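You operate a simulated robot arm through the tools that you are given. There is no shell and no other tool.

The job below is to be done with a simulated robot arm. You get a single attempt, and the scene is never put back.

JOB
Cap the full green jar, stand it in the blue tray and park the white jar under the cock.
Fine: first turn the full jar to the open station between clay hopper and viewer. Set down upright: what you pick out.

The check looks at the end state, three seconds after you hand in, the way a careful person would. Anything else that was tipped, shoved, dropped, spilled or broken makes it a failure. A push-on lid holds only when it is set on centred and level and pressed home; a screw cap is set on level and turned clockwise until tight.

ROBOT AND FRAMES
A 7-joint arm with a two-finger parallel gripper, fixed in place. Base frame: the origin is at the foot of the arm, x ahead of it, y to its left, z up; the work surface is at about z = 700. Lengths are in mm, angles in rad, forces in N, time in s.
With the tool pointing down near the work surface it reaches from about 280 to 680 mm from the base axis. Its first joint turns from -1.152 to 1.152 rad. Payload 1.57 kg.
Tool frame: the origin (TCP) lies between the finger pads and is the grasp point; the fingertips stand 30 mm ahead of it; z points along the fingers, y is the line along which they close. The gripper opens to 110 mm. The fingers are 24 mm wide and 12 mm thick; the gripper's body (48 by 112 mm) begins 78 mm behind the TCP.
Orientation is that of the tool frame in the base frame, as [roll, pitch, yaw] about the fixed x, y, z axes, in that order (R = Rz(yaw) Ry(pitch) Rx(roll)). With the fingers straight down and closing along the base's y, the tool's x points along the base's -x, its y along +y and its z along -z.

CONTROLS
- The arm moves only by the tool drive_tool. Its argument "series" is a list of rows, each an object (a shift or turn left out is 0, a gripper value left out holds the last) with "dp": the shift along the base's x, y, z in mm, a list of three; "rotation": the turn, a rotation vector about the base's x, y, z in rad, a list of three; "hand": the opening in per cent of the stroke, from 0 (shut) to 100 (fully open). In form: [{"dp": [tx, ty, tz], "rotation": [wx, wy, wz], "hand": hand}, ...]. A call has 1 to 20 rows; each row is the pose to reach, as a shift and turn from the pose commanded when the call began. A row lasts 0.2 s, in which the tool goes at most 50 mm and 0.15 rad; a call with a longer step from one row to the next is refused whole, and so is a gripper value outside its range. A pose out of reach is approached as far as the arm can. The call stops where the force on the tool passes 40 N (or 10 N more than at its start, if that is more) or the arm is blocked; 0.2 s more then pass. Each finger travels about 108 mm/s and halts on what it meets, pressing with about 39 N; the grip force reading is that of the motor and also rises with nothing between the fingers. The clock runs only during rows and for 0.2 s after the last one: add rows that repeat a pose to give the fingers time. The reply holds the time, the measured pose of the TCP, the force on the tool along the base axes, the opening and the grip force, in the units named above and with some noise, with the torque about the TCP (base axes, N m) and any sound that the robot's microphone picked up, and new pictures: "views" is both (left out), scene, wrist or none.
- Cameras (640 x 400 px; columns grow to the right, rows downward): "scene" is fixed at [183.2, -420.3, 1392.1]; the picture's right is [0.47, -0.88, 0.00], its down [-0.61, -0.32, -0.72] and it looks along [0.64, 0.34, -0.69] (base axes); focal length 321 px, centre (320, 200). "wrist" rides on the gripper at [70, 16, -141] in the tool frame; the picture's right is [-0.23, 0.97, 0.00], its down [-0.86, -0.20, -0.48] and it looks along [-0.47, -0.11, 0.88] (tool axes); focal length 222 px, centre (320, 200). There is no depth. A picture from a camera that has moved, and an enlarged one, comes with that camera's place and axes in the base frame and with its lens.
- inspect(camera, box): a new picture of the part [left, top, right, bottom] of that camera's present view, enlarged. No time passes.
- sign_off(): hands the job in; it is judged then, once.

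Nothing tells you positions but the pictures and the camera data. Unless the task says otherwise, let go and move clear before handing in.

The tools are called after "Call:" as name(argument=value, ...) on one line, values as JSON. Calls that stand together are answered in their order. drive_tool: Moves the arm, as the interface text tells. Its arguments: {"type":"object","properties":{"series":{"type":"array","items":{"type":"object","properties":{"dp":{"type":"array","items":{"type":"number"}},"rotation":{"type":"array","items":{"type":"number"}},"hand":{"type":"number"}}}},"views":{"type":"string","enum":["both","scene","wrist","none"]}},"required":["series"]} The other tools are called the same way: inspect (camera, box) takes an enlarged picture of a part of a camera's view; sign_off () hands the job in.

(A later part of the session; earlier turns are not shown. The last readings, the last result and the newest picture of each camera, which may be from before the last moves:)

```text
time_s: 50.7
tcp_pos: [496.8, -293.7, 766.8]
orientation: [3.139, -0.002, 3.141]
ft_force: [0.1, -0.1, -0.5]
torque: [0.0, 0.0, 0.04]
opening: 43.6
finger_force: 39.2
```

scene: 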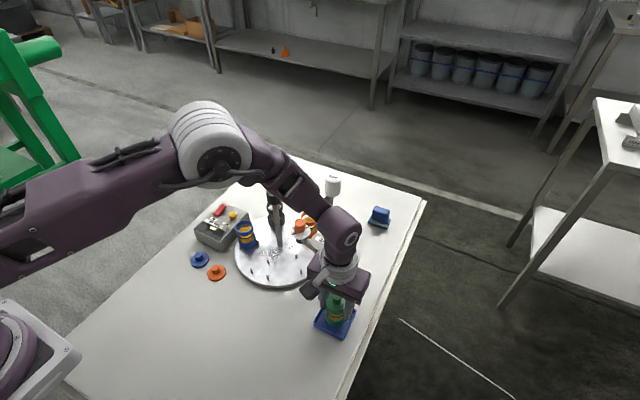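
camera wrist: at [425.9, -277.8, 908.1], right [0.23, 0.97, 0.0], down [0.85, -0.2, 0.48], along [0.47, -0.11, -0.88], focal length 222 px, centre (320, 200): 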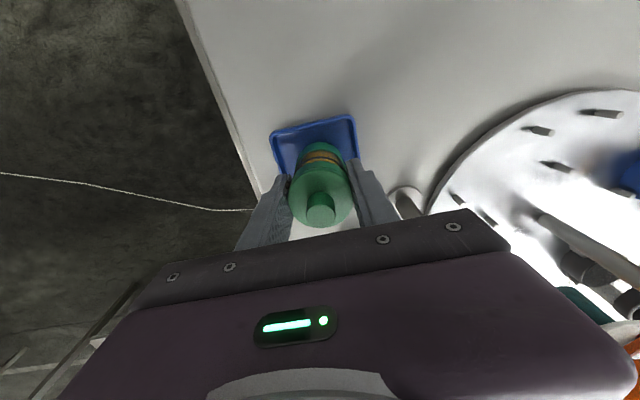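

Call:
drive_tool(series=[{"hand": 42}, {"hand": 46}, {"hand": 52}, {"hand": 60}, {"hand": 70}, {"hand": 70}])

Call:
inspect(camera="scene", box=[310, 275, 360, 345])

Call:
inspect(camera="wrist", box=[250, 90, 390, 210])

```text
time_s: 52.1
tcp_pos: [496.8, -293.7, 768.2]
orientation: [3.141, 0.001, 3.14]
ft_force: [-0.6, -1.0, 0.1]
torque: [-0.02, 0.01, -0.04]
opening: 76.8
finger_force: 0.0
heard: snap
camera wrist: at [426.2, -277.8, 909.7], right [0.23, 0.97, 0.0], down [0.86, -0.2, 0.48], along [0.47, -0.11, -0.88], focal length 222 px, centre (320, 200)
```

scene: 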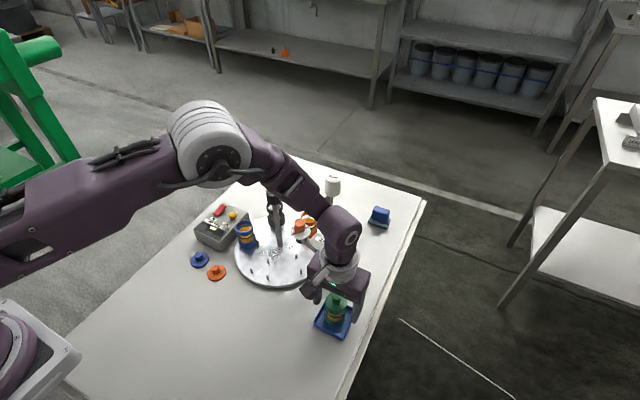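
wrist: 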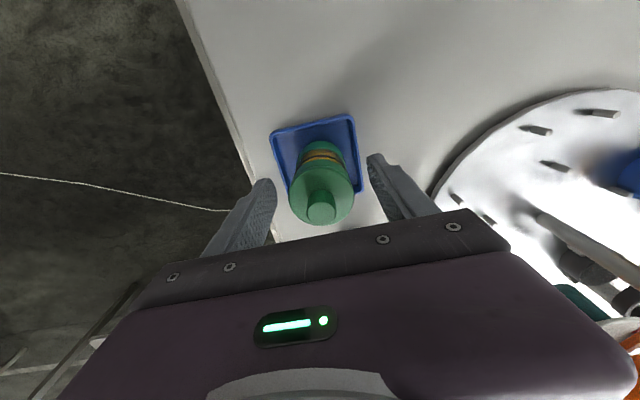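

```text
5.71 times, centred on (335, 310) of scene
camera zoom: at [183.2, -420.3, 1392.1], right [0.47, -0.88, 0.0], down [-0.61, -0.32, -0.72], along [0.64, 0.34, -0.69], focal length 1833 px, centre (234, -429)
```

zoom: 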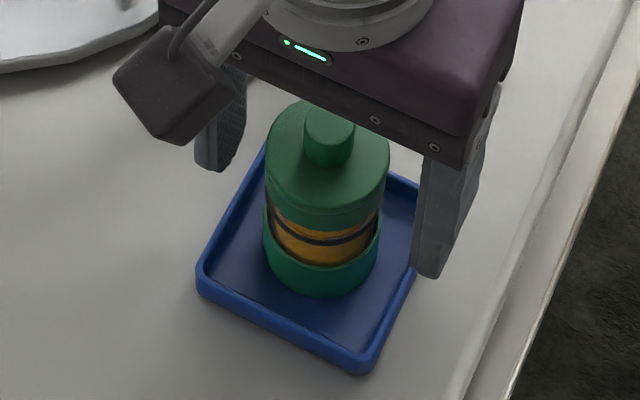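

```text
3.33 times, centred on (320, 150) of wrist
camera zoom: at [426.2, -277.8, 909.7], right [0.23, 0.97, 0.0], down [0.86, -0.2, 0.48], along [0.47, -0.11, -0.88], focal length 740 px, centre (320, 367)
```

zoom: 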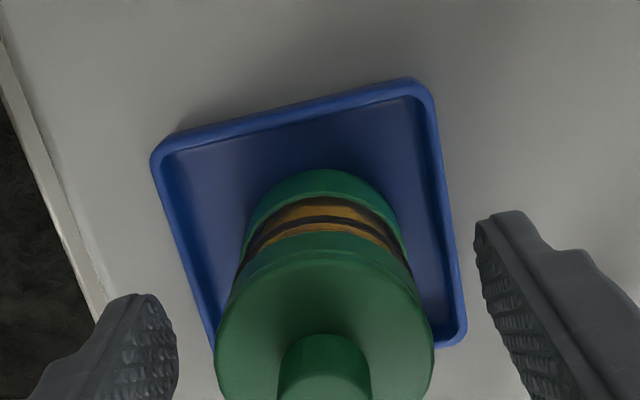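

There was another snap on release, so I'll check the lid seam closely.

Call:
inspect(camera="scene", box=[318, 288, 348, 328])

Call:
inspect(camera="wrist", box=[285, 130, 355, 230])

```text
10.00 times, centred on (333, 308) of scene
camera zoom: at [183.2, -420.3, 1392.1], right [0.47, -0.88, 0.0], down [-0.61, -0.32, -0.72], along [0.64, 0.34, -0.69], focal length 3208 px, centre (190, -880)
```

zoom: 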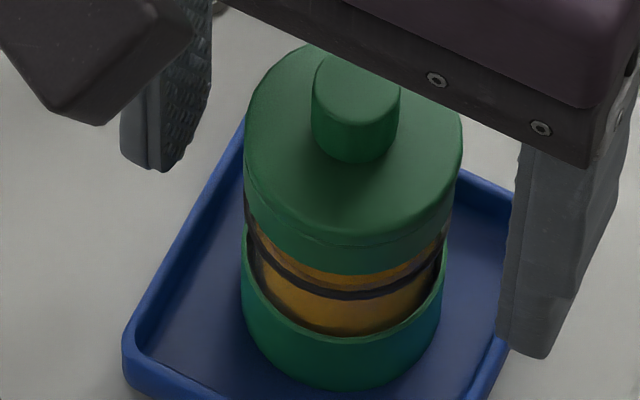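

```text
4.00 times, centred on (320, 180) of wrist
camera zoom: at [426.2, -277.8, 909.7], right [0.23, 0.97, 0.0], down [0.86, -0.2, 0.48], along [0.47, -0.11, -0.88], focal length 888 px, centre (320, 280)
```

zoom: 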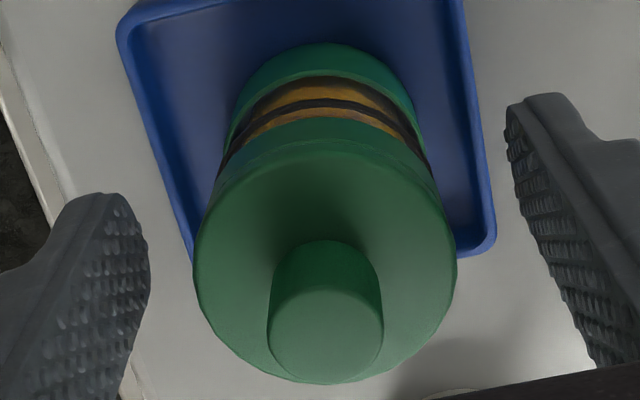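

The lid looks centred and level, but I'll check it: grip its knob again, press, then make a tiny lift of about 4 mm inside the tray.

Call:
drive_tool(series=[{"dp": [0, 0, 40]}, {"dp": [0, 0, 80]}, {"dp": [0, 0, 105], "hand": 34}, {"dp": [0, 0, 105], "hand": 34}, {"dp": [0, 0, 85], "hand": 34}, {"dp": [0, 0, 65], "hand": 34}, {"dp": [0, 0, 50]}, {"dp": [0, 0, 44]}, {"dp": [0, 0, 44]}])

Call:
inspect(camera="scene", box=[310, 265, 360, 335])

Call:
inspect(camera="wrist", box=[250, 110, 390, 230])

```text
time_s: 54.1
tcp_pos: [496.6, -295.3, 812.0]
orientation: [-3.14, -0.001, 3.139]
ft_force: [0.8, -0.9, -0.6]
torque: [-0.01, 0.0, 0.01]
opening: 37.4
finger_force: 0.0
camera wrist: at [426.3, -278.3, 953.4], right [0.23, 0.97, 0.0], down [0.86, -0.2, 0.48], along [0.47, -0.11, -0.88], focal length 222 px, centre (320, 200)
```

scene: 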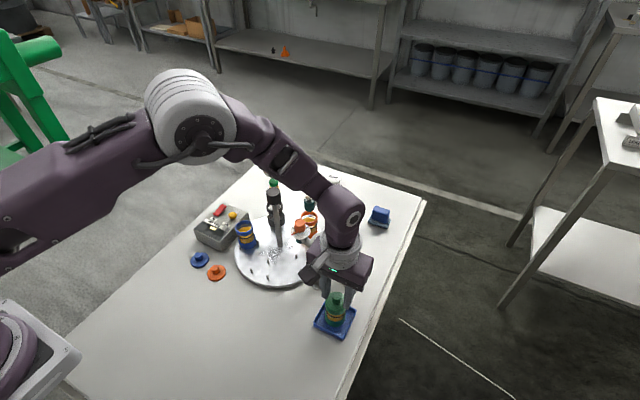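
wrist: 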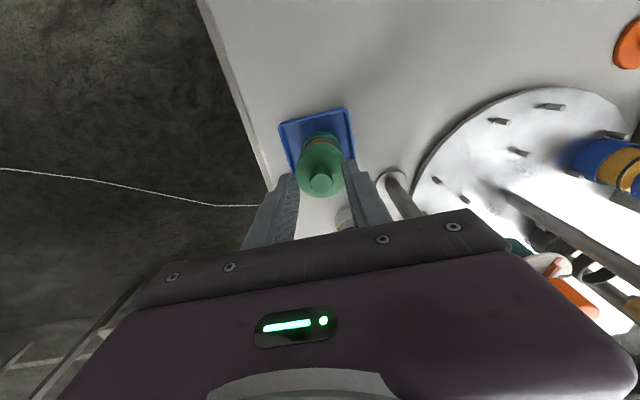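

```text
5.71 times, centred on (335, 300) of scene
camera zoom: at [183.2, -420.3, 1392.1], right [0.47, -0.88, 0.0], down [-0.61, -0.32, -0.72], along [0.64, 0.34, -0.69], focal length 1833 px, centre (234, -371)
```

zoom: 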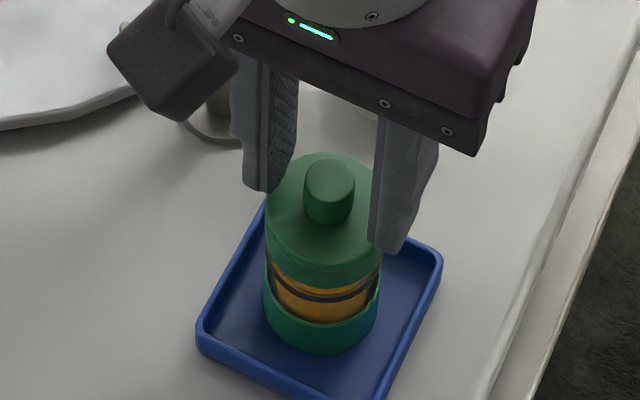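

```text
3.33 times, centred on (320, 170) of wrist
camera zoom: at [426.3, -278.3, 953.4], right [0.23, 0.97, 0.0], down [0.86, -0.2, 0.48], along [0.47, -0.11, -0.88], focal length 740 px, centre (320, 300)
```

zoom: 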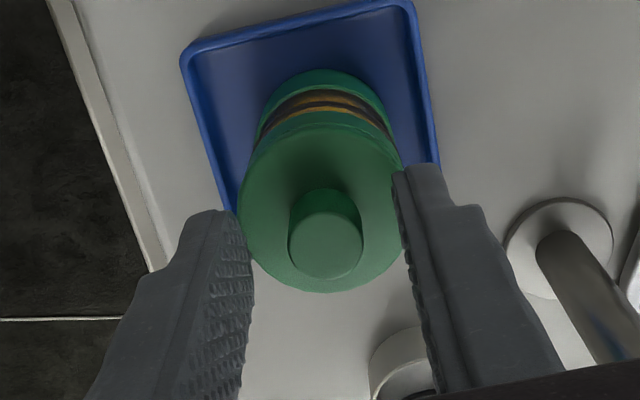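

Call:
drive_tool(series=[{"hand": 22}, {"hand": 16}, {"hand": 12}, {"hand": 8}, {"hand": 6}, {"hand": 6}], views="none")

Call:
drive_tool(series=[{"dp": [0, 0, -1]}, {"dp": [0, 0, -2]}, {"dp": [0, 0, -2.6]}, {"dp": [0, 0, -2.6]}], views="none")

```text
time_s: 55.5
tcp_pos: [496.7, -294.6, 813.3]
orientation: [-3.141, -0.001, -3.141]
ft_force: [-0.2, -0.2, -0.8]
torque: [-0.02, 0.03, -0.02]
opening: 14.0
finger_force: 30.2
```

```text
time_s: 56.5
tcp_pos: [496.4, -296.0, 810.6]
orientation: [-3.138, 0.005, -3.141]
ft_force: [-3.2, -1.4, 34.4]
torque: [0.2, 0.05, -0.04]
opening: 14.2
finger_force: 30.5
```

Pressing at 34 N gave no further snap, so the lid was already home. Now the small lift test.

Call:
drive_tool(series=[{"dp": [0, 0, 2.6]}, {"dp": [0, 0, 5]}, {"dp": [0, 0, 7]}, {"dp": [0, 0, 7]}, {"dp": [0, 0, 7]}], views="none")

Call:
inspect(camera="scene", box=[310, 275, 360, 345])

Call:
inspect(camera="wrist", box=[250, 110, 390, 230])

```text
time_s: 57.7
tcp_pos: [495.8, -294.9, 816.7]
orientation: [3.141, -0.001, 3.14]
ft_force: [0.2, 0.4, -0.8]
torque: [-0.02, 0.0, -0.03]
opening: 14.2
finger_force: 30.9
```

```text
5.71 times, centred on (335, 310) of scene
camera zoom: at [183.2, -420.3, 1392.1], right [0.47, -0.88, 0.0], down [-0.61, -0.32, -0.72], along [0.64, 0.34, -0.69], focal length 1833 px, centre (234, -429)
```

zoom: 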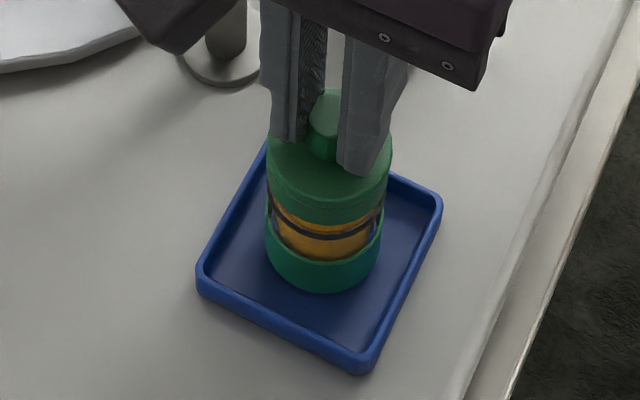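

```text
3.33 times, centred on (320, 170) of wrist
camera zoom: at [426.3, -278.1, 958.2], right [0.23, 0.97, 0.0], down [0.86, -0.2, 0.48], along [0.47, -0.11, -0.88], focal length 740 px, centre (320, 300)
```

zoom: 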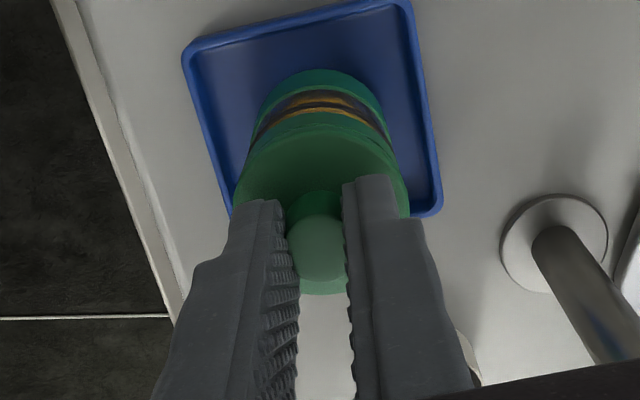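

The whole jar came up with the lid, so the seal holds. I'll set it back down gently and release.

Call:
drive_tool(series=[{"dp": [0, 0, -1.5]}, {"dp": [0, 0, -3]}, {"dp": [0, 0, -4.6]}, {"dp": [0, 0, -4.6]}], views="none")

```text
time_s: 58.7
tcp_pos: [495.8, -295.3, 812.7]
orientation: [3.141, -0.001, 3.141]
ft_force: [-0.4, 0.4, -1.5]
torque: [-0.05, 0.02, 0.02]
opening: 14.4
finger_force: 30.5
```

Call:
drive_tool(series=[{"dp": [0, 0, -0.7]}, {"dp": [0, 0, -1.4]}, {"dp": [0, 0, -1.4]}], views="none")

```text
time_s: 59.5
tcp_pos: [496.1, -295.3, 811.0]
orientation: [3.141, 0.001, 3.14]
ft_force: [-0.4, 0.8, 8.4]
torque: [0.04, 0.0, 0.0]
opening: 14.0
finger_force: 29.9
```

Call:
drive_tool(series=[{"dp": [0, 0, 0.4], "hand": 16}, {"dp": [0, 0, 0.4], "hand": 26}, {"dp": [0, 0, 0.4], "hand": 36}, {"dp": [0, 0, 20]}, {"dp": [0, 0, 60]}, {"dp": [0, 0, 100], "hand": 70}, {"dp": [0, 0, 140]}, {"dp": [0, 0, 140]}])

Call:
inspect(camera="scene", box=[300, 240, 370, 350])

Call:
inspect(camera="wrist", box=[250, 110, 430, 230])

```text
time_s: 61.3
tcp_pos: [497.1, -296.1, 951.2]
orientation: [3.14, 0.001, -3.14]
ft_force: [-0.5, -0.2, 0.5]
torque: [0.04, -0.01, -0.02]
opening: 76.9
finger_force: 0.0
camera wrist: at [425.7, -278.5, 1092.3], right [0.23, 0.97, 0.0], down [0.85, -0.2, 0.48], along [0.47, -0.11, -0.88], focal length 222 px, centre (320, 200)
```

scene: 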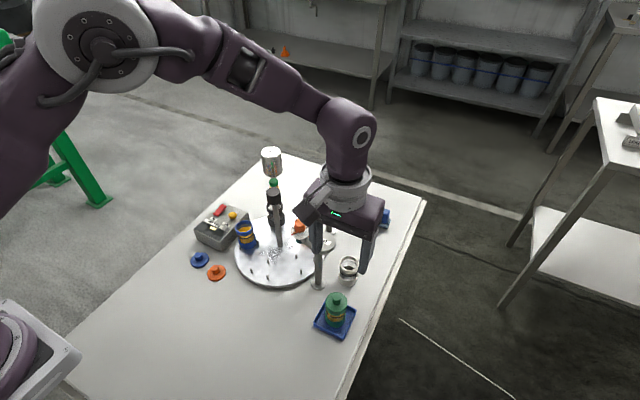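
wrist: 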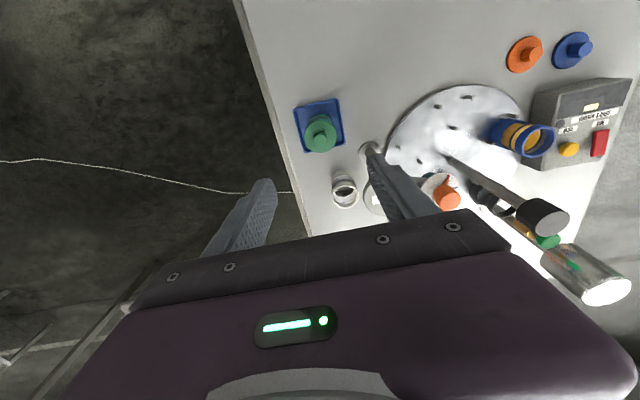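

```text
3.64 times, centred on (335, 295) of scene
camera zoom: at [183.2, -420.3, 1392.1], right [0.47, -0.88, 0.0], down [-0.61, -0.32, -0.72], along [0.64, 0.34, -0.69], focal length 1167 px, centre (266, -146)
```

zoom: 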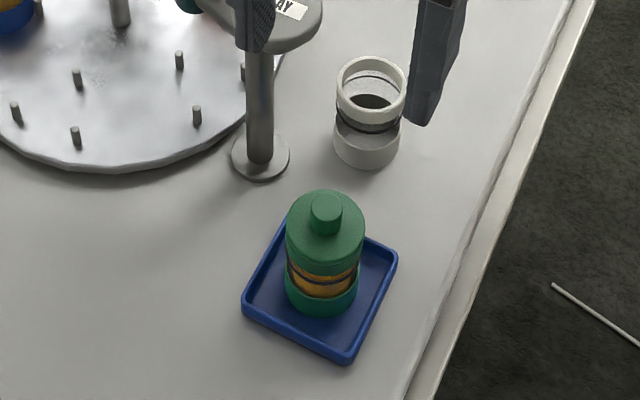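

```text
3.33 times, centred on (340, 170) of wrist
camera zoom: at [425.7, -278.5, 1092.3], right [0.23, 0.97, 0.0], down [0.85, -0.2, 0.48], along [0.47, -0.11, -0.88], focal length 740 px, centre (253, 300)
```

zoom: 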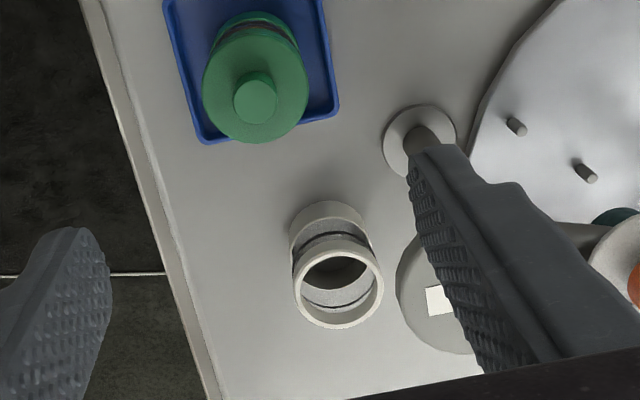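

The green jar stands capped in the tray. Next is the white jar at about (598.5, -277). The CLAY hopper head at about (553, -230), top near z 880, is close by, so I'll turn the gripper about +120° to keep its narrow side and camera clear of it, and check from above.

Call:
drive_tool(series=[{"dp": [7, 1, 10], "rotation": [0, 0, 0.14]}, {"dp": [14, 2, 20], "rotation": [0, 0, 0.28]}, {"dp": [21, 3, 20], "rotation": [0, 0, 0.42]}, {"dp": [28, 4, 20], "rotation": [0, 0, 0.56]}, {"dp": [35, 5, 20], "rotation": [0, 0, 0.7]}, {"dp": [42, 6, 20], "rotation": [0, 0, 0.84]}, {"dp": [49, 7, 20], "rotation": [0, 0, 0.98]}, {"dp": [56, 8, 20], "rotation": [0, 0, 1.12]}, {"dp": [63, 9, 20], "rotation": [0, 0, 1.26]}, {"dp": [70, 11, 20], "rotation": [0, 0, 1.4]}, {"dp": [77, 13, 20], "rotation": [0, 0, 1.54]}, {"dp": [84, 15, 20], "rotation": [0, 0, 1.68]}, {"dp": [91, 16, 20], "rotation": [0, 0, 1.82]}, {"dp": [97, 17, 20], "rotation": [0, 0, 1.96]}, {"dp": [102, 17.6, 20], "rotation": [0, 0, 2.09]}, {"dp": [102, 17.6, 20], "rotation": [0, 0, 2.09]}, {"dp": [102, 17.6, 20], "rotation": [0, 0, 2.09]}])

Call:
inspect(camera="wrist", box=[220, 90, 420, 220])

Call:
inspect(camera="scene", box=[280, 170, 400, 290])

```text
time_s: 64.9
tcp_pos: [598.4, -277.8, 970.7]
orientation: [3.142, 0.001, -1.05]
ft_force: [0.9, 0.2, -0.4]
torque: [-0.03, 0.03, -0.02]
opening: 77.2
finger_force: 0.1
camera wrist: at [618.5, -345.2, 1112.2], right [-0.96, -0.29, 0.0], down [-0.25, 0.84, 0.48], along [-0.14, 0.46, -0.88], focal length 222 px, centre (320, 200)
```

scene: 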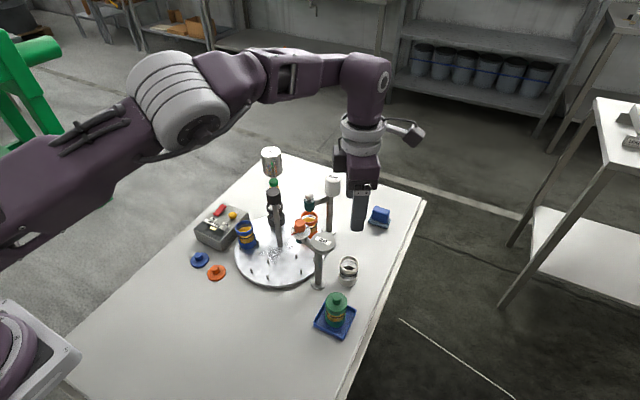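
wrist: 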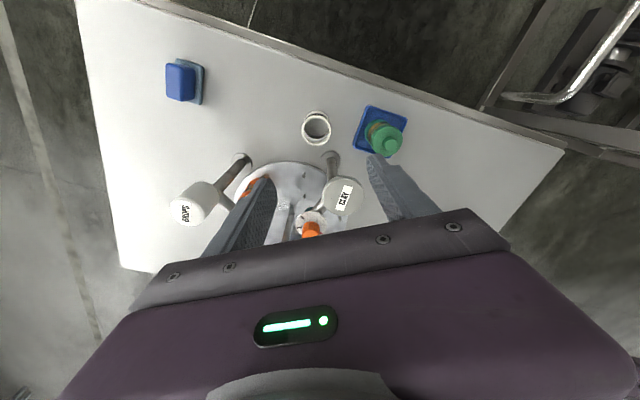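

```text
3.08 times, centred on (320, 155) of wrist
camera zoom: at [618.5, -345.2, 1112.2], right [-0.96, -0.29, 0.0], down [-0.25, 0.84, 0.48], along [-0.14, 0.46, -0.88], focal length 684 px, centre (320, 338)
```

zoom: 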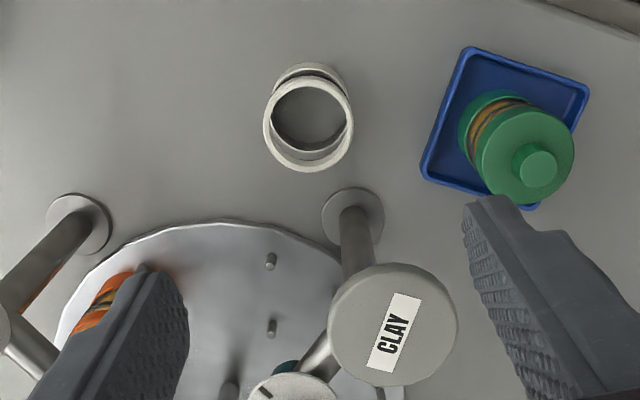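

```text
3.33 times, centred on (340, 230) of scene
camera zoom: at [183.2, -420.3, 1392.1], right [0.47, -0.88, 0.0], down [-0.61, -0.32, -0.72], along [0.64, 0.34, -0.69], focal length 1069 px, centre (253, 100)
```

zoom: 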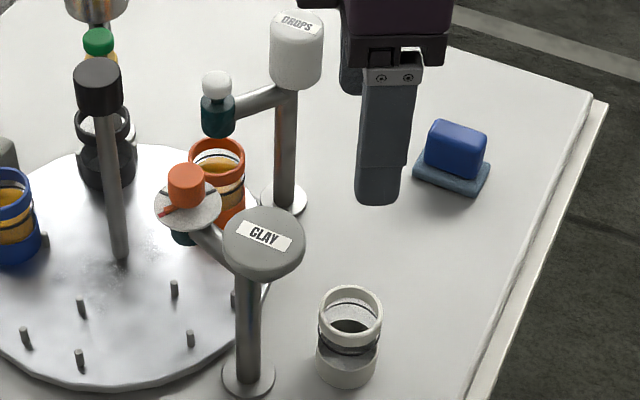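

The rotated pose is reachable. The jar is closer to (604, -277), so I'll correct and go partway down for another look.

Call:
drive_tool(series=[{"dp": [2, 0, -20]}, {"dp": [4, 0, -45]}, {"dp": [5.8, 0.3, -70]}, {"dp": [5.8, 0.3, -95]}, {"dp": [5.8, 0.3, -110]}, {"dp": [5.8, 0.3, -110]}])

Call:
inspect(camera="wrist", box=[240, 90, 400, 220])

Call:
inspect(camera="scene", box=[290, 190, 400, 300])

```text
time_s: 66.3
tcp_pos: [605.6, -276.2, 859.9]
orientation: [-3.141, -0.001, -1.051]
ft_force: [-1.3, 1.3, 0.3]
torque: [0.0, -0.05, 0.03]
opening: 76.9
finger_force: 0.0
camera wrist: at [623.9, -345.1, 1002.0], right [-0.96, -0.29, 0.0], down [-0.25, 0.84, 0.48], along [-0.14, 0.46, -0.88], focal length 222 px, centre (320, 200)
```

scene: 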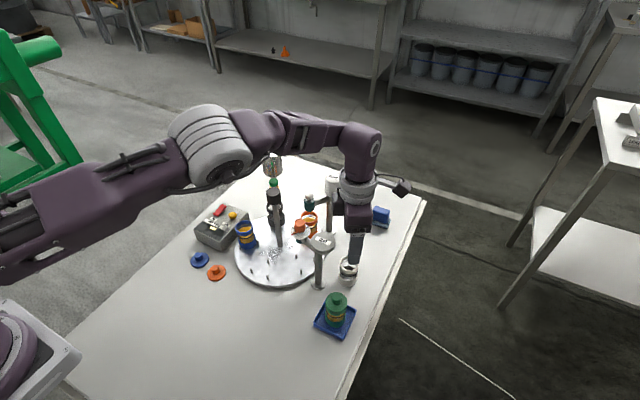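
wrist: 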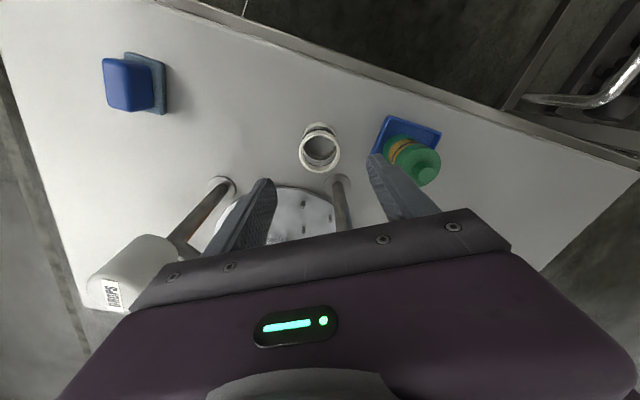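

```text
3.08 times, centred on (320, 155) of wrist
camera zoom: at [623.9, -345.1, 1002.0], right [-0.96, -0.29, 0.0], down [-0.25, 0.84, 0.48], along [-0.14, 0.46, -0.88], focal length 684 px, centre (320, 338)
```

zoom: 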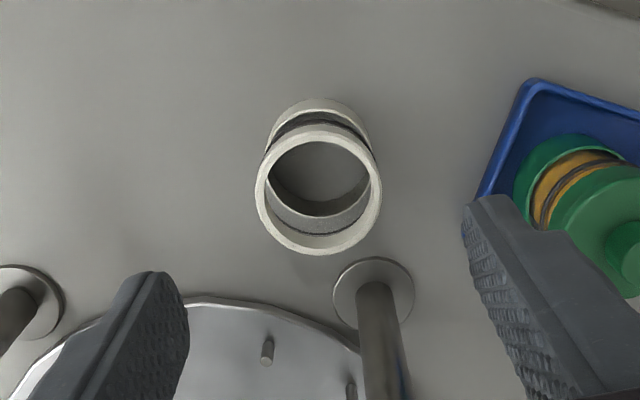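

```text
3.64 times, centred on (345, 245) of scene
camera zoom: at [183.2, -420.3, 1392.1], right [0.47, -0.88, 0.0], down [-0.61, -0.32, -0.72], along [0.64, 0.34, -0.69], focal length 1167 px, centre (229, 36)
```

zoom: 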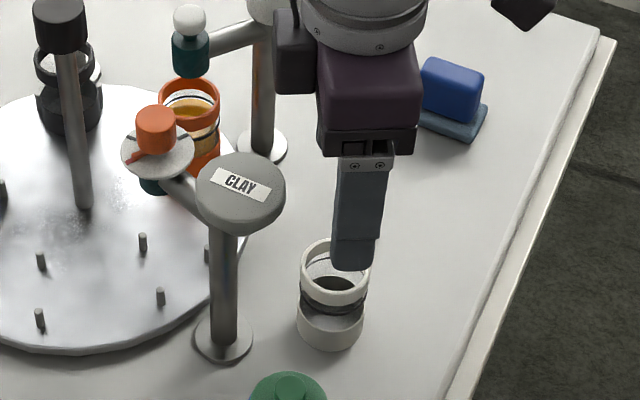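

Nearly centred. I'll make a small correction and descend to grip the jar's top ring, clear of the hopper head.

Call:
drive_tool(series=[{"dp": [1.5, -2, -15]}, {"dp": [1.5, -2, -32]}, {"dp": [1.5, -2, -50]}, {"dp": [1.5, -2, -66]}, {"dp": [1.5, -2, -78]}, {"dp": [1.5, -2, -85]}, {"dp": [1.5, -2, -85]}])

Call:
inspect(camera="wrist", box=[240, 90, 400, 220])

Call:
inspect(camera="scene", box=[290, 190, 400, 300])

```text
time_s: 67.4
tcp_pos: [607.9, -279.3, 794.0]
orientation: [-3.138, -0.001, -1.052]
ft_force: [-3.2, 2.6, 11.2]
torque: [0.21, 0.22, -0.01]
opening: 77.2
finger_force: 0.1
stopped in row 5: the force on the tool passed its limit at 65 N (the readings are from after the stop); the commanded pose is now the measured one
camera wrist: at [626.5, -347.3, 935.4], right [-0.96, -0.29, 0.0], down [-0.25, 0.84, 0.48], along [-0.13, 0.46, -0.88], focal length 222 px, centre (320, 200)
```

scene: 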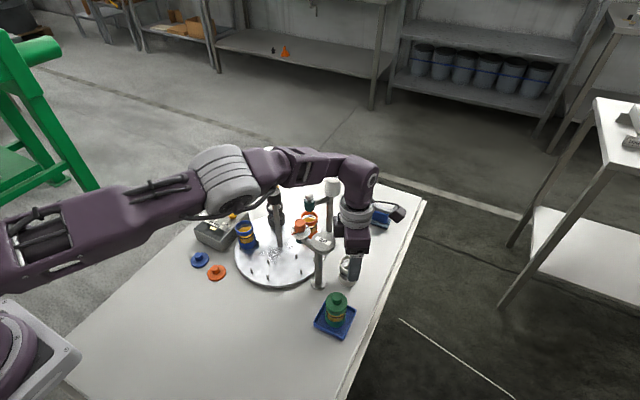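
wrist: 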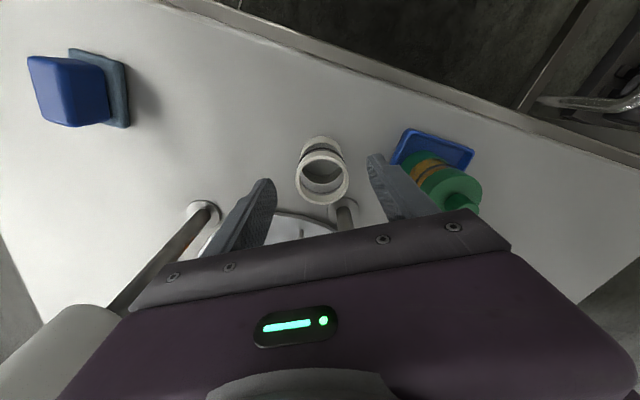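

```text
3.08 times, centred on (320, 155) of wrist
camera zoom: at [626.5, -347.3, 935.4], right [-0.96, -0.29, 0.0], down [-0.25, 0.84, 0.48], along [-0.13, 0.46, -0.88], focal length 684 px, centre (320, 338)
```

zoom: 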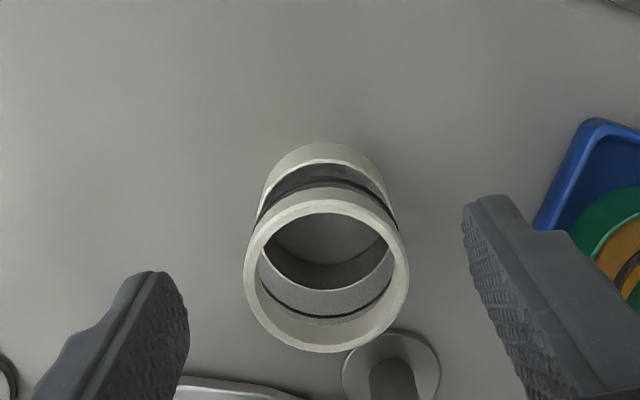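

```text
3.64 times, centred on (345, 245) of scene
camera zoom: at [182.9, -420.2, 1392.2], right [0.47, -0.88, 0.0], down [-0.61, -0.32, -0.72], along [0.64, 0.34, -0.69], focal length 1167 px, centre (229, 36)
```

zoom: 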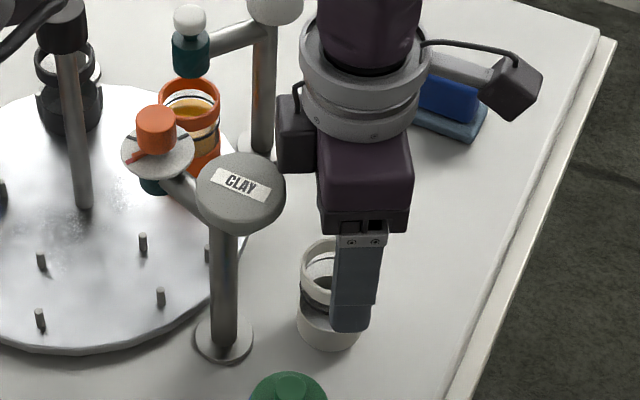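

The descent was stopped by contact, most likely the box on the gripper's back side meeting the hopper head, and the head hasn't moved. I'll back straight up and check that nothing was disturbed.

Call:
drive_tool(series=[{"dp": [0, 0, 10]}, {"dp": [0, 0, 40]}, {"dp": [0, 0, 80]}, {"dp": [0, 0, 120]}, {"dp": [0, 0, 150]}, {"dp": [0, 0, 150]}])

Call:
inspect(camera="scene", box=[225, 170, 405, 300])

Call:
inspect(camera="scene", box=[290, 190, 400, 300])

Call:
inspect(camera="scene", box=[310, 110, 410, 210])

Call:
inspect(camera="wrist", box=[220, 90, 420, 220])

```text
time_s: 68.8
tcp_pos: [606.5, -277.6, 943.7]
orientation: [-3.141, -0.002, -1.049]
ft_force: [0.2, 0.1, 0.2]
torque: [-0.01, 0.0, 0.0]
opening: 76.9
finger_force: 0.1
camera wrist: at [626.4, -346.3, 1085.5], right [-0.96, -0.29, 0.0], down [-0.25, 0.84, 0.48], along [-0.14, 0.46, -0.88], focal length 222 px, centre (320, 200)
```

scene: 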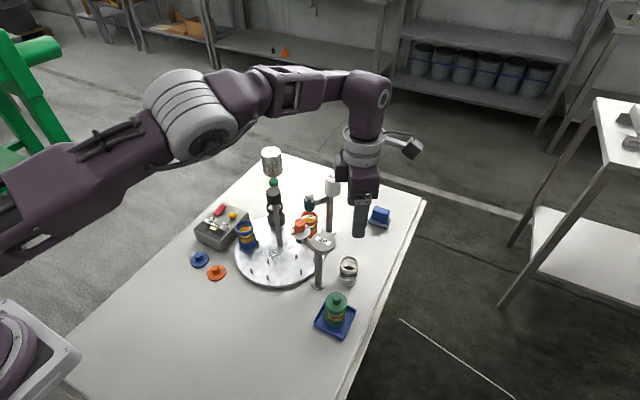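
wrist: 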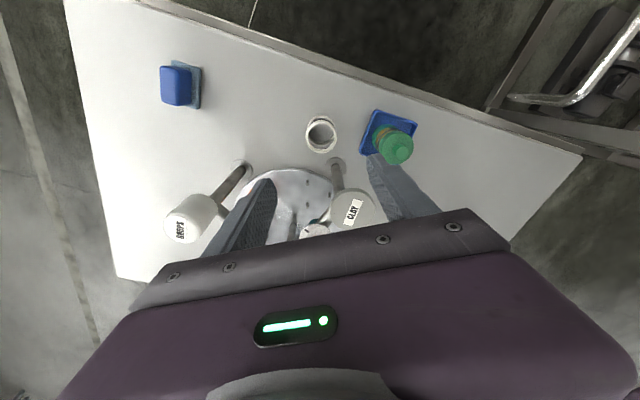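

```text
3.08 times, centred on (315, 235) of scene
camera zoom: at [183.2, -420.3, 1392.1], right [0.47, -0.88, 0.0], down [-0.61, -0.32, -0.72], along [0.64, 0.34, -0.69], focal length 987 px, centre (335, 92)
```

zoom: 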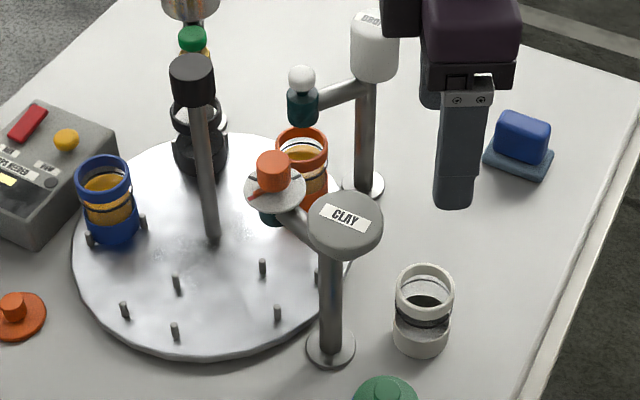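

```text
3.64 times, centred on (345, 245) of scene
camera zoom: at [183.2, -420.3, 1392.1], right [0.47, -0.88, 0.0], down [-0.61, -0.32, -0.72], along [0.64, 0.34, -0.69], focal length 1167 px, centre (229, 36)
```

zoom: 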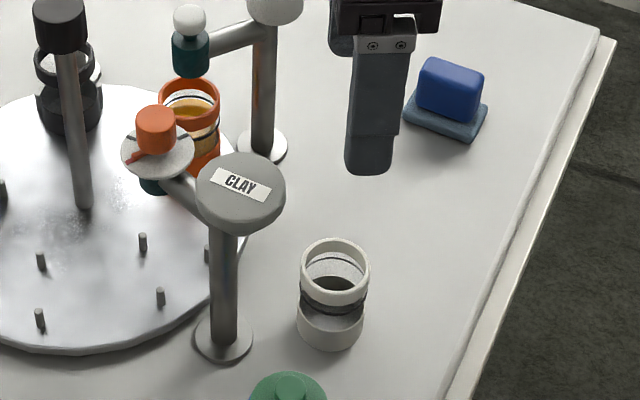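

```text
4.00 times, centred on (360, 160) of scene
camera zoom: at [183.2, -420.3, 1392.1], right [0.47, -0.88, 0.0], down [-0.61, -0.32, -0.72], along [0.64, 0.34, -0.69], focal length 1283 px, centre (160, 360)
```

zoom: 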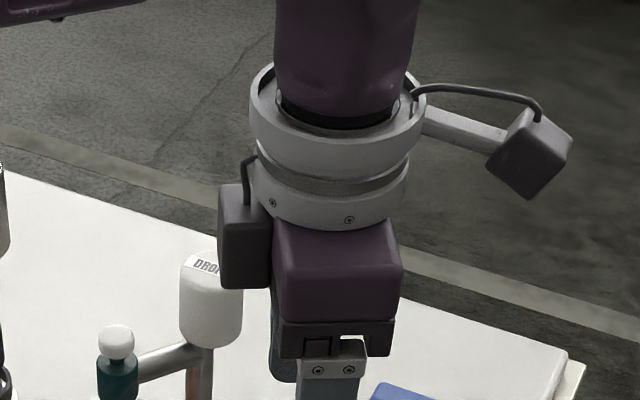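

```text
3.08 times, centred on (320, 155) of wrist
camera zoom: at [626.4, -346.3, 1085.5], right [-0.96, -0.29, 0.0], down [-0.25, 0.84, 0.48], along [-0.14, 0.46, -0.88], focal length 684 px, centre (320, 338)
```

zoom: 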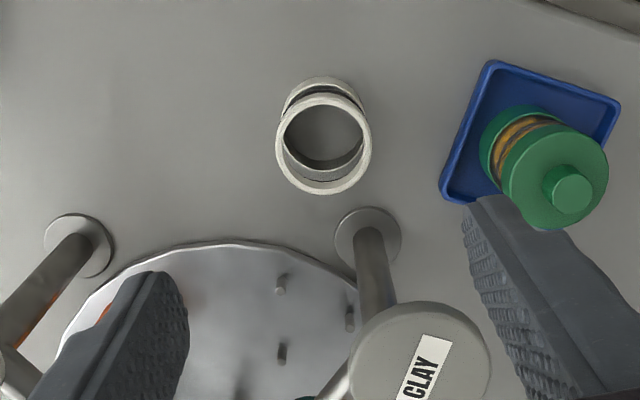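

The hopper and everything else is unmoved, and I can see the box on the gripper's -x side. I'll turn the other way (-135°) so that the higher camera side faces the hopper instead.

Call:
drive_tool(series=[{"dp": [0, 0, 0], "rotation": [0, 0, -0.14]}, {"dp": [0, 0, 0], "rotation": [0, 0, -0.28]}, {"dp": [0, 0, 0], "rotation": [0, 0, -0.42]}, {"dp": [0, 0, 0], "rotation": [0, 0, -0.56]}, {"dp": [0, 0, 0], "rotation": [0, 0, -0.7]}, {"dp": [0, 0, 0], "rotation": [0, 0, -0.84]}, {"dp": [0, 0, 0], "rotation": [0, 0, -0.98]}, {"dp": [0, 0, 0], "rotation": [0, 0, -1.12]}, {"dp": [0, 0, 0], "rotation": [0, 0, -1.26]}, {"dp": [0, 0, 0], "rotation": [0, 0, -1.4]}, {"dp": [0, 0, 0], "rotation": [0, 0, -1.54]}, {"dp": [0, 0, 0], "rotation": [0, 0, -1.68]}, {"dp": [0, 0, 0], "rotation": [0, 0, -1.82]}, {"dp": [0, 0, 0], "rotation": [0, 0, -1.96]}, {"dp": [0, 0, 0], "rotation": [0, 0, -2.1]}, {"dp": [-1, 0.7, 0], "rotation": [0, 0, -2.24]}, {"dp": [-1.3, 0.7, 0], "rotation": [0, 0, -2.35]}, {"dp": [-1.3, 0.7, 0], "rotation": [0, 0, -2.35]}])

Call:
inspect(camera="wrist", box=[220, 90, 420, 220])

Call:
inspect(camera="scene", box=[290, 130, 410, 290])

```text
time_s: 72.6
tcp_pos: [605.8, -278.6, 942.5]
orientation: [-3.14, -0.003, 2.881]
ft_force: [-0.2, 0.3, 0.4]
torque: [0.0, -0.01, -0.01]
opening: 76.9
finger_force: 0.0
camera wrist: at [542.3, -244.4, 1084.2], right [0.47, 0.88, 0.0], down [0.78, -0.41, 0.48], along [0.42, -0.23, -0.88], focal length 222 px, centre (320, 200)
```

scene: 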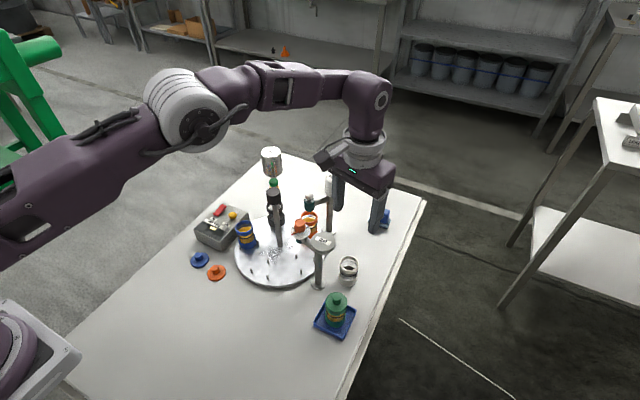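
wrist: 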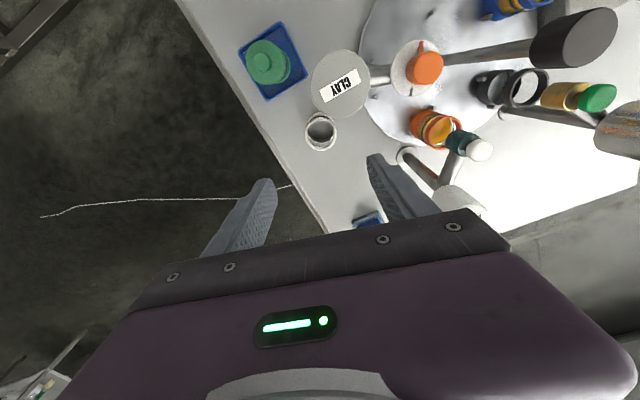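

```text
3.08 times, centred on (320, 155) of wrist
camera zoom: at [542.3, -244.4, 1084.2], right [0.47, 0.88, 0.0], down [0.78, -0.41, 0.48], along [0.42, -0.23, -0.88], focal length 684 px, centre (320, 338)
```

zoom: 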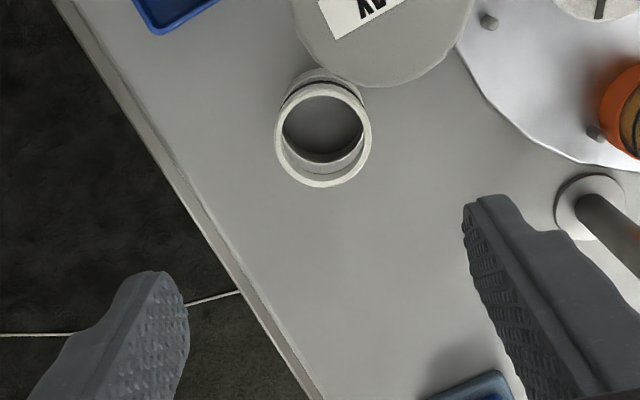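

```text
2.50 times, centred on (350, 210) of scene
camera zoom: at [183.2, -420.3, 1392.1], right [0.47, -0.88, 0.0], down [-0.61, -0.32, -0.72], along [0.64, 0.34, -0.69], focal length 802 px, centre (245, 175)
```

zoom: 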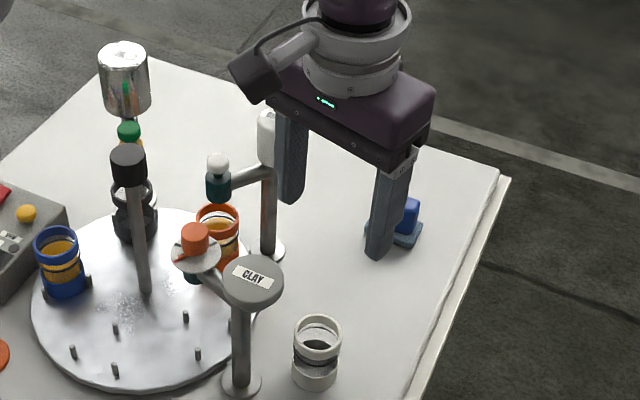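

Aligned to about 1–2 mm. I'll descend in this orientation and slow down at the end in case of contact.

Call:
drive_tool(series=[{"dp": [-0.7, 1.7, -30]}, {"dp": [-0.7, 1.7, -65]}, {"dp": [-0.7, 1.7, -95]}, {"dp": [-0.7, 1.7, -120]}, {"dp": [-0.7, 1.7, -130]}, {"dp": [-0.7, 1.7, -130]}])

Call:
inspect(camera="scene", box=[290, 190, 400, 300])

Call:
inspect(camera="wrist", box=[220, 90, 420, 220])

```text
time_s: 74.0
tcp_pos: [604.9, -276.8, 812.4]
orientation: [-3.141, -0.002, 2.881]
ft_force: [1.3, -0.4, -0.3]
torque: [0.02, -0.01, 0.02]
opening: 77.1
finger_force: 0.1
camera wrist: at [541.7, -242.4, 954.1], right [0.47, 0.88, 0.0], down [0.78, -0.41, 0.48], along [0.42, -0.23, -0.88], focal length 222 px, centre (320, 200)
```

scene: 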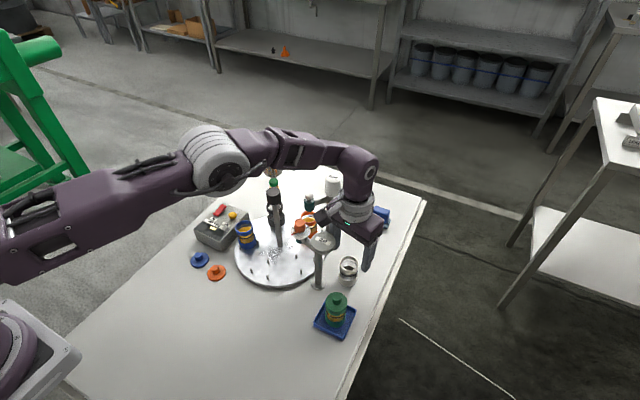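
wrist: 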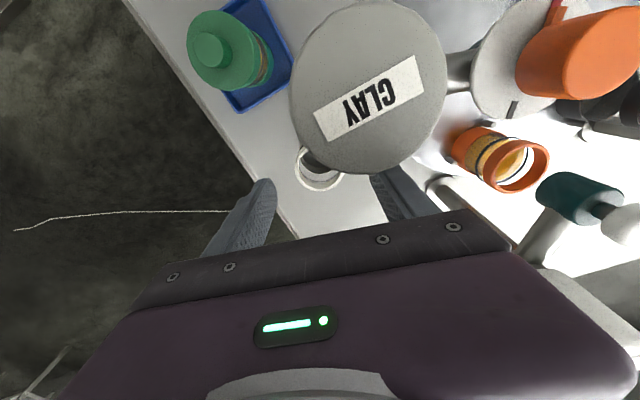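

```text
3.64 times, centred on (345, 245) of scene
camera zoom: at [183.2, -420.3, 1392.1], right [0.47, -0.88, 0.0], down [-0.61, -0.32, -0.72], along [0.64, 0.34, -0.69], focal length 1167 px, centre (229, 36)
```

zoom: 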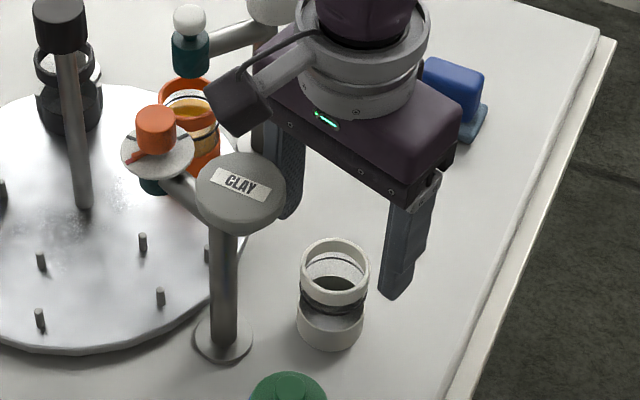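

```text
3.08 times, centred on (320, 155) of wrist
camera zoom: at [541.7, -242.4, 954.1], right [0.47, 0.88, 0.0], down [0.78, -0.41, 0.48], along [0.42, -0.23, -0.88], focal length 684 px, centre (320, 338)
```

zoom: 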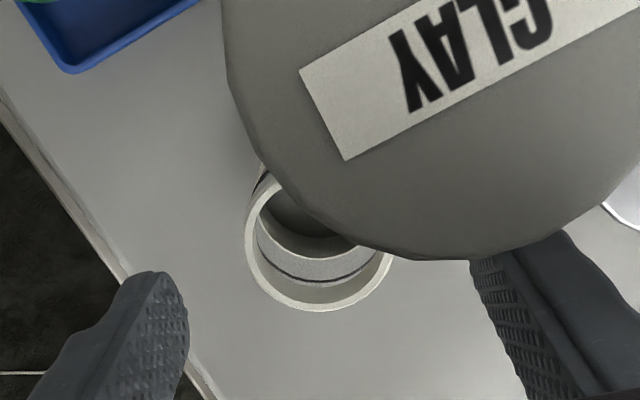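

The camera box hangs over the hopper head with room to spare. I'll continue slowly.

Call:
drive_tool(series=[{"dp": [0, 0, -6]}, {"dp": [0, 0, -12]}, {"dp": [0, 0, -18]}, {"dp": [0, 0, -24]}, {"dp": [0, 0, -28]}, {"dp": [0, 0, -32]}, {"dp": [0, 0, -32]}])

Call:
inspect(camera="scene", box=[290, 190, 400, 300])

Call:
inspect(camera="wrist", box=[220, 90, 420, 220])

```text
time_s: 75.6
tcp_pos: [605.8, -275.7, 781.2]
orientation: [-3.139, -0.002, 2.882]
ft_force: [-0.4, -0.7, -1.0]
torque: [-0.01, 0.01, -0.04]
opening: 76.9
finger_force: 0.1
camera wrist: at [541.4, -242.6, 922.4], right [0.47, 0.88, 0.0], down [0.78, -0.41, 0.48], along [0.42, -0.23, -0.88], focal length 222 px, centre (320, 200)
```

scene: 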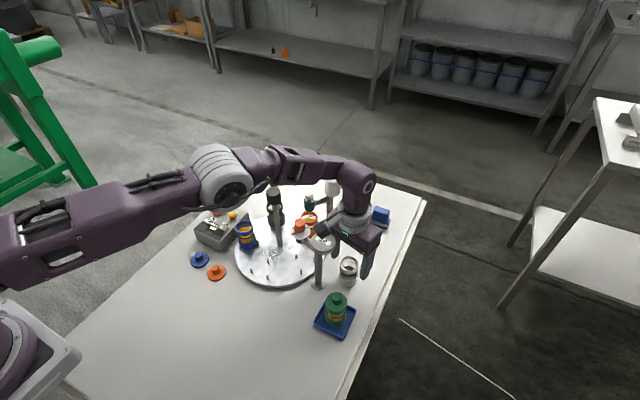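
wrist: 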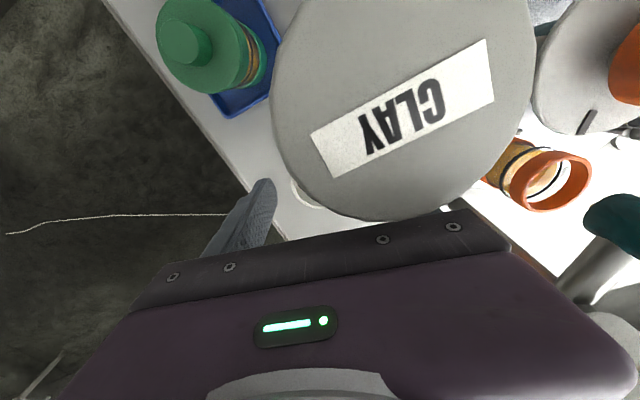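

```text
3.64 times, centred on (345, 245) of scene
camera zoom: at [183.2, -420.3, 1392.1], right [0.47, -0.88, 0.0], down [-0.61, -0.32, -0.72], along [0.64, 0.34, -0.69], focal length 1167 px, centre (229, 36)
```

zoom: 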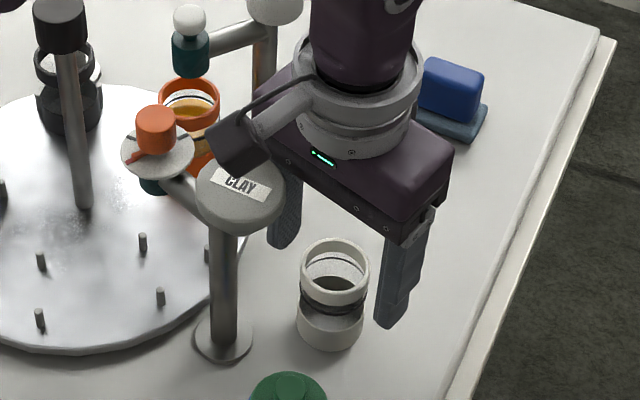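

```text
3.08 times, centred on (320, 155) of wrist
camera zoom: at [541.4, -242.6, 922.4], right [0.47, 0.88, 0.0], down [0.78, -0.41, 0.48], along [0.42, -0.23, -0.88], focal length 684 px, centre (320, 338)
```

zoom: 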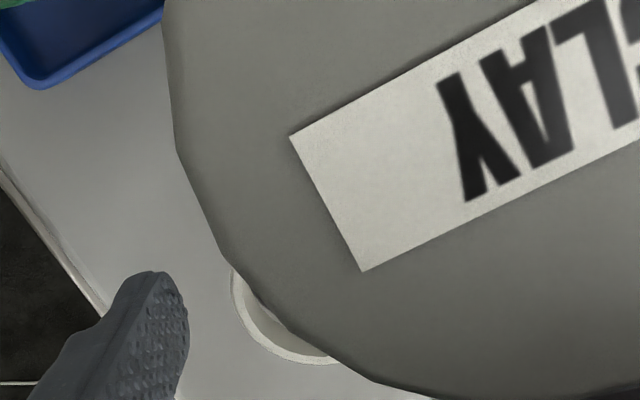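

Fingers flank the jar with the hopper clear. I'll close gently on the jar's upper ring.

Call:
drive_tool(series=[{"dp": [0, 0, -2], "hand": 55}, {"dp": [0, 0, -2], "hand": 48}, {"dp": [0, 0, -2], "hand": 45}, {"dp": [0, 0, -2], "hand": 42}, {"dp": [0, 0, -2], "hand": 39}, {"dp": [0, 0, -2], "hand": 36}, {"dp": [0, 0, -2], "hand": 34}, {"dp": [0, 0, -2], "hand": 34}], views="none")

Call:
inspect(camera="scene", box=[310, 220, 380, 300])

```text
time_s: 77.4
tcp_pos: [605.9, -277.8, 778.8]
orientation: [-3.141, -0.002, 2.88]
ft_force: [0.3, 0.3, -0.5]
torque: [0.01, -0.03, 0.01]
opening: 42.5
finger_force: 38.6
```

```text
5.00 times, centred on (345, 260) of scene
camera zoom: at [183.2, -420.3, 1392.1], right [0.47, -0.88, 0.0], down [-0.61, -0.32, -0.72], along [0.64, 0.34, -0.69], focal length 1604 px, centre (195, -100)
```

zoom: 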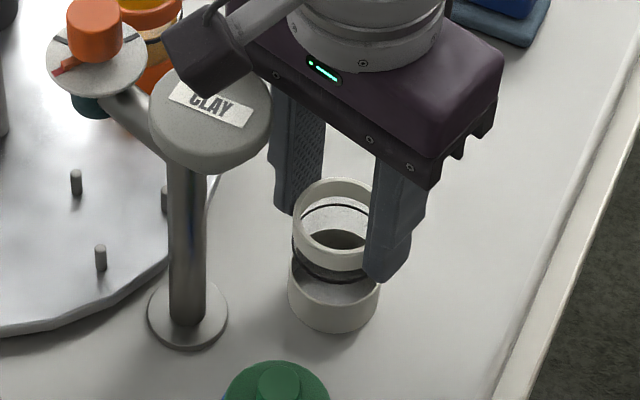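

Gripped with no side load. I'll lift straight up well above the hopper, then bring the jar around to the near station.

Call:
drive_tool(series=[{"dp": [0, 0, 8]}, {"dp": [0, 0, 25]}, {"dp": [0, 0, 55]}, {"dp": [0, 0, 90]}, {"dp": [0, 0, 130]}, {"dp": [0, 0, 170]}, {"dp": [0, 0, 210]}, {"dp": [0, 0, 215]}])

```text
time_s: 79.2
tcp_pos: [604.8, -276.4, 994.0]
orientation: [-3.14, -0.001, 2.88]
ft_force: [0.7, 0.0, -0.1]
torque: [-0.01, -0.01, -0.01]
opening: 42.0
finger_force: 39.0
camera wrist: at [541.0, -243.1, 1135.7], right [0.47, 0.88, 0.0], down [0.78, -0.41, 0.48], along [0.42, -0.23, -0.88], focal length 222 px, centre (320, 200)
```

scene: 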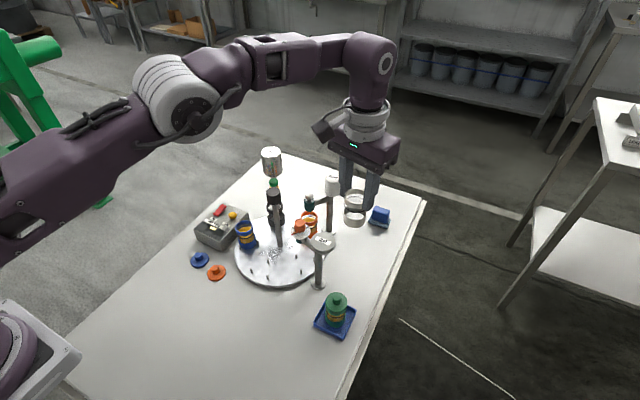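
wrist: 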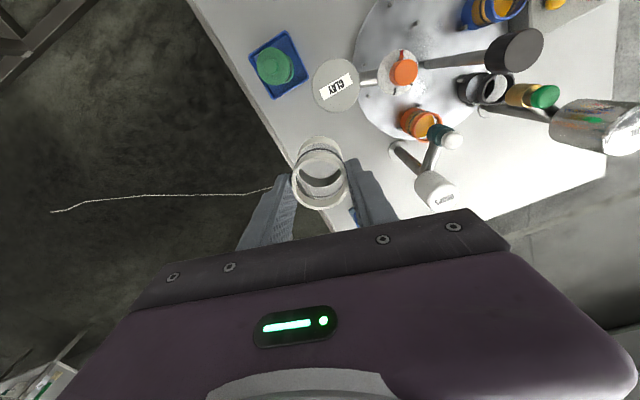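

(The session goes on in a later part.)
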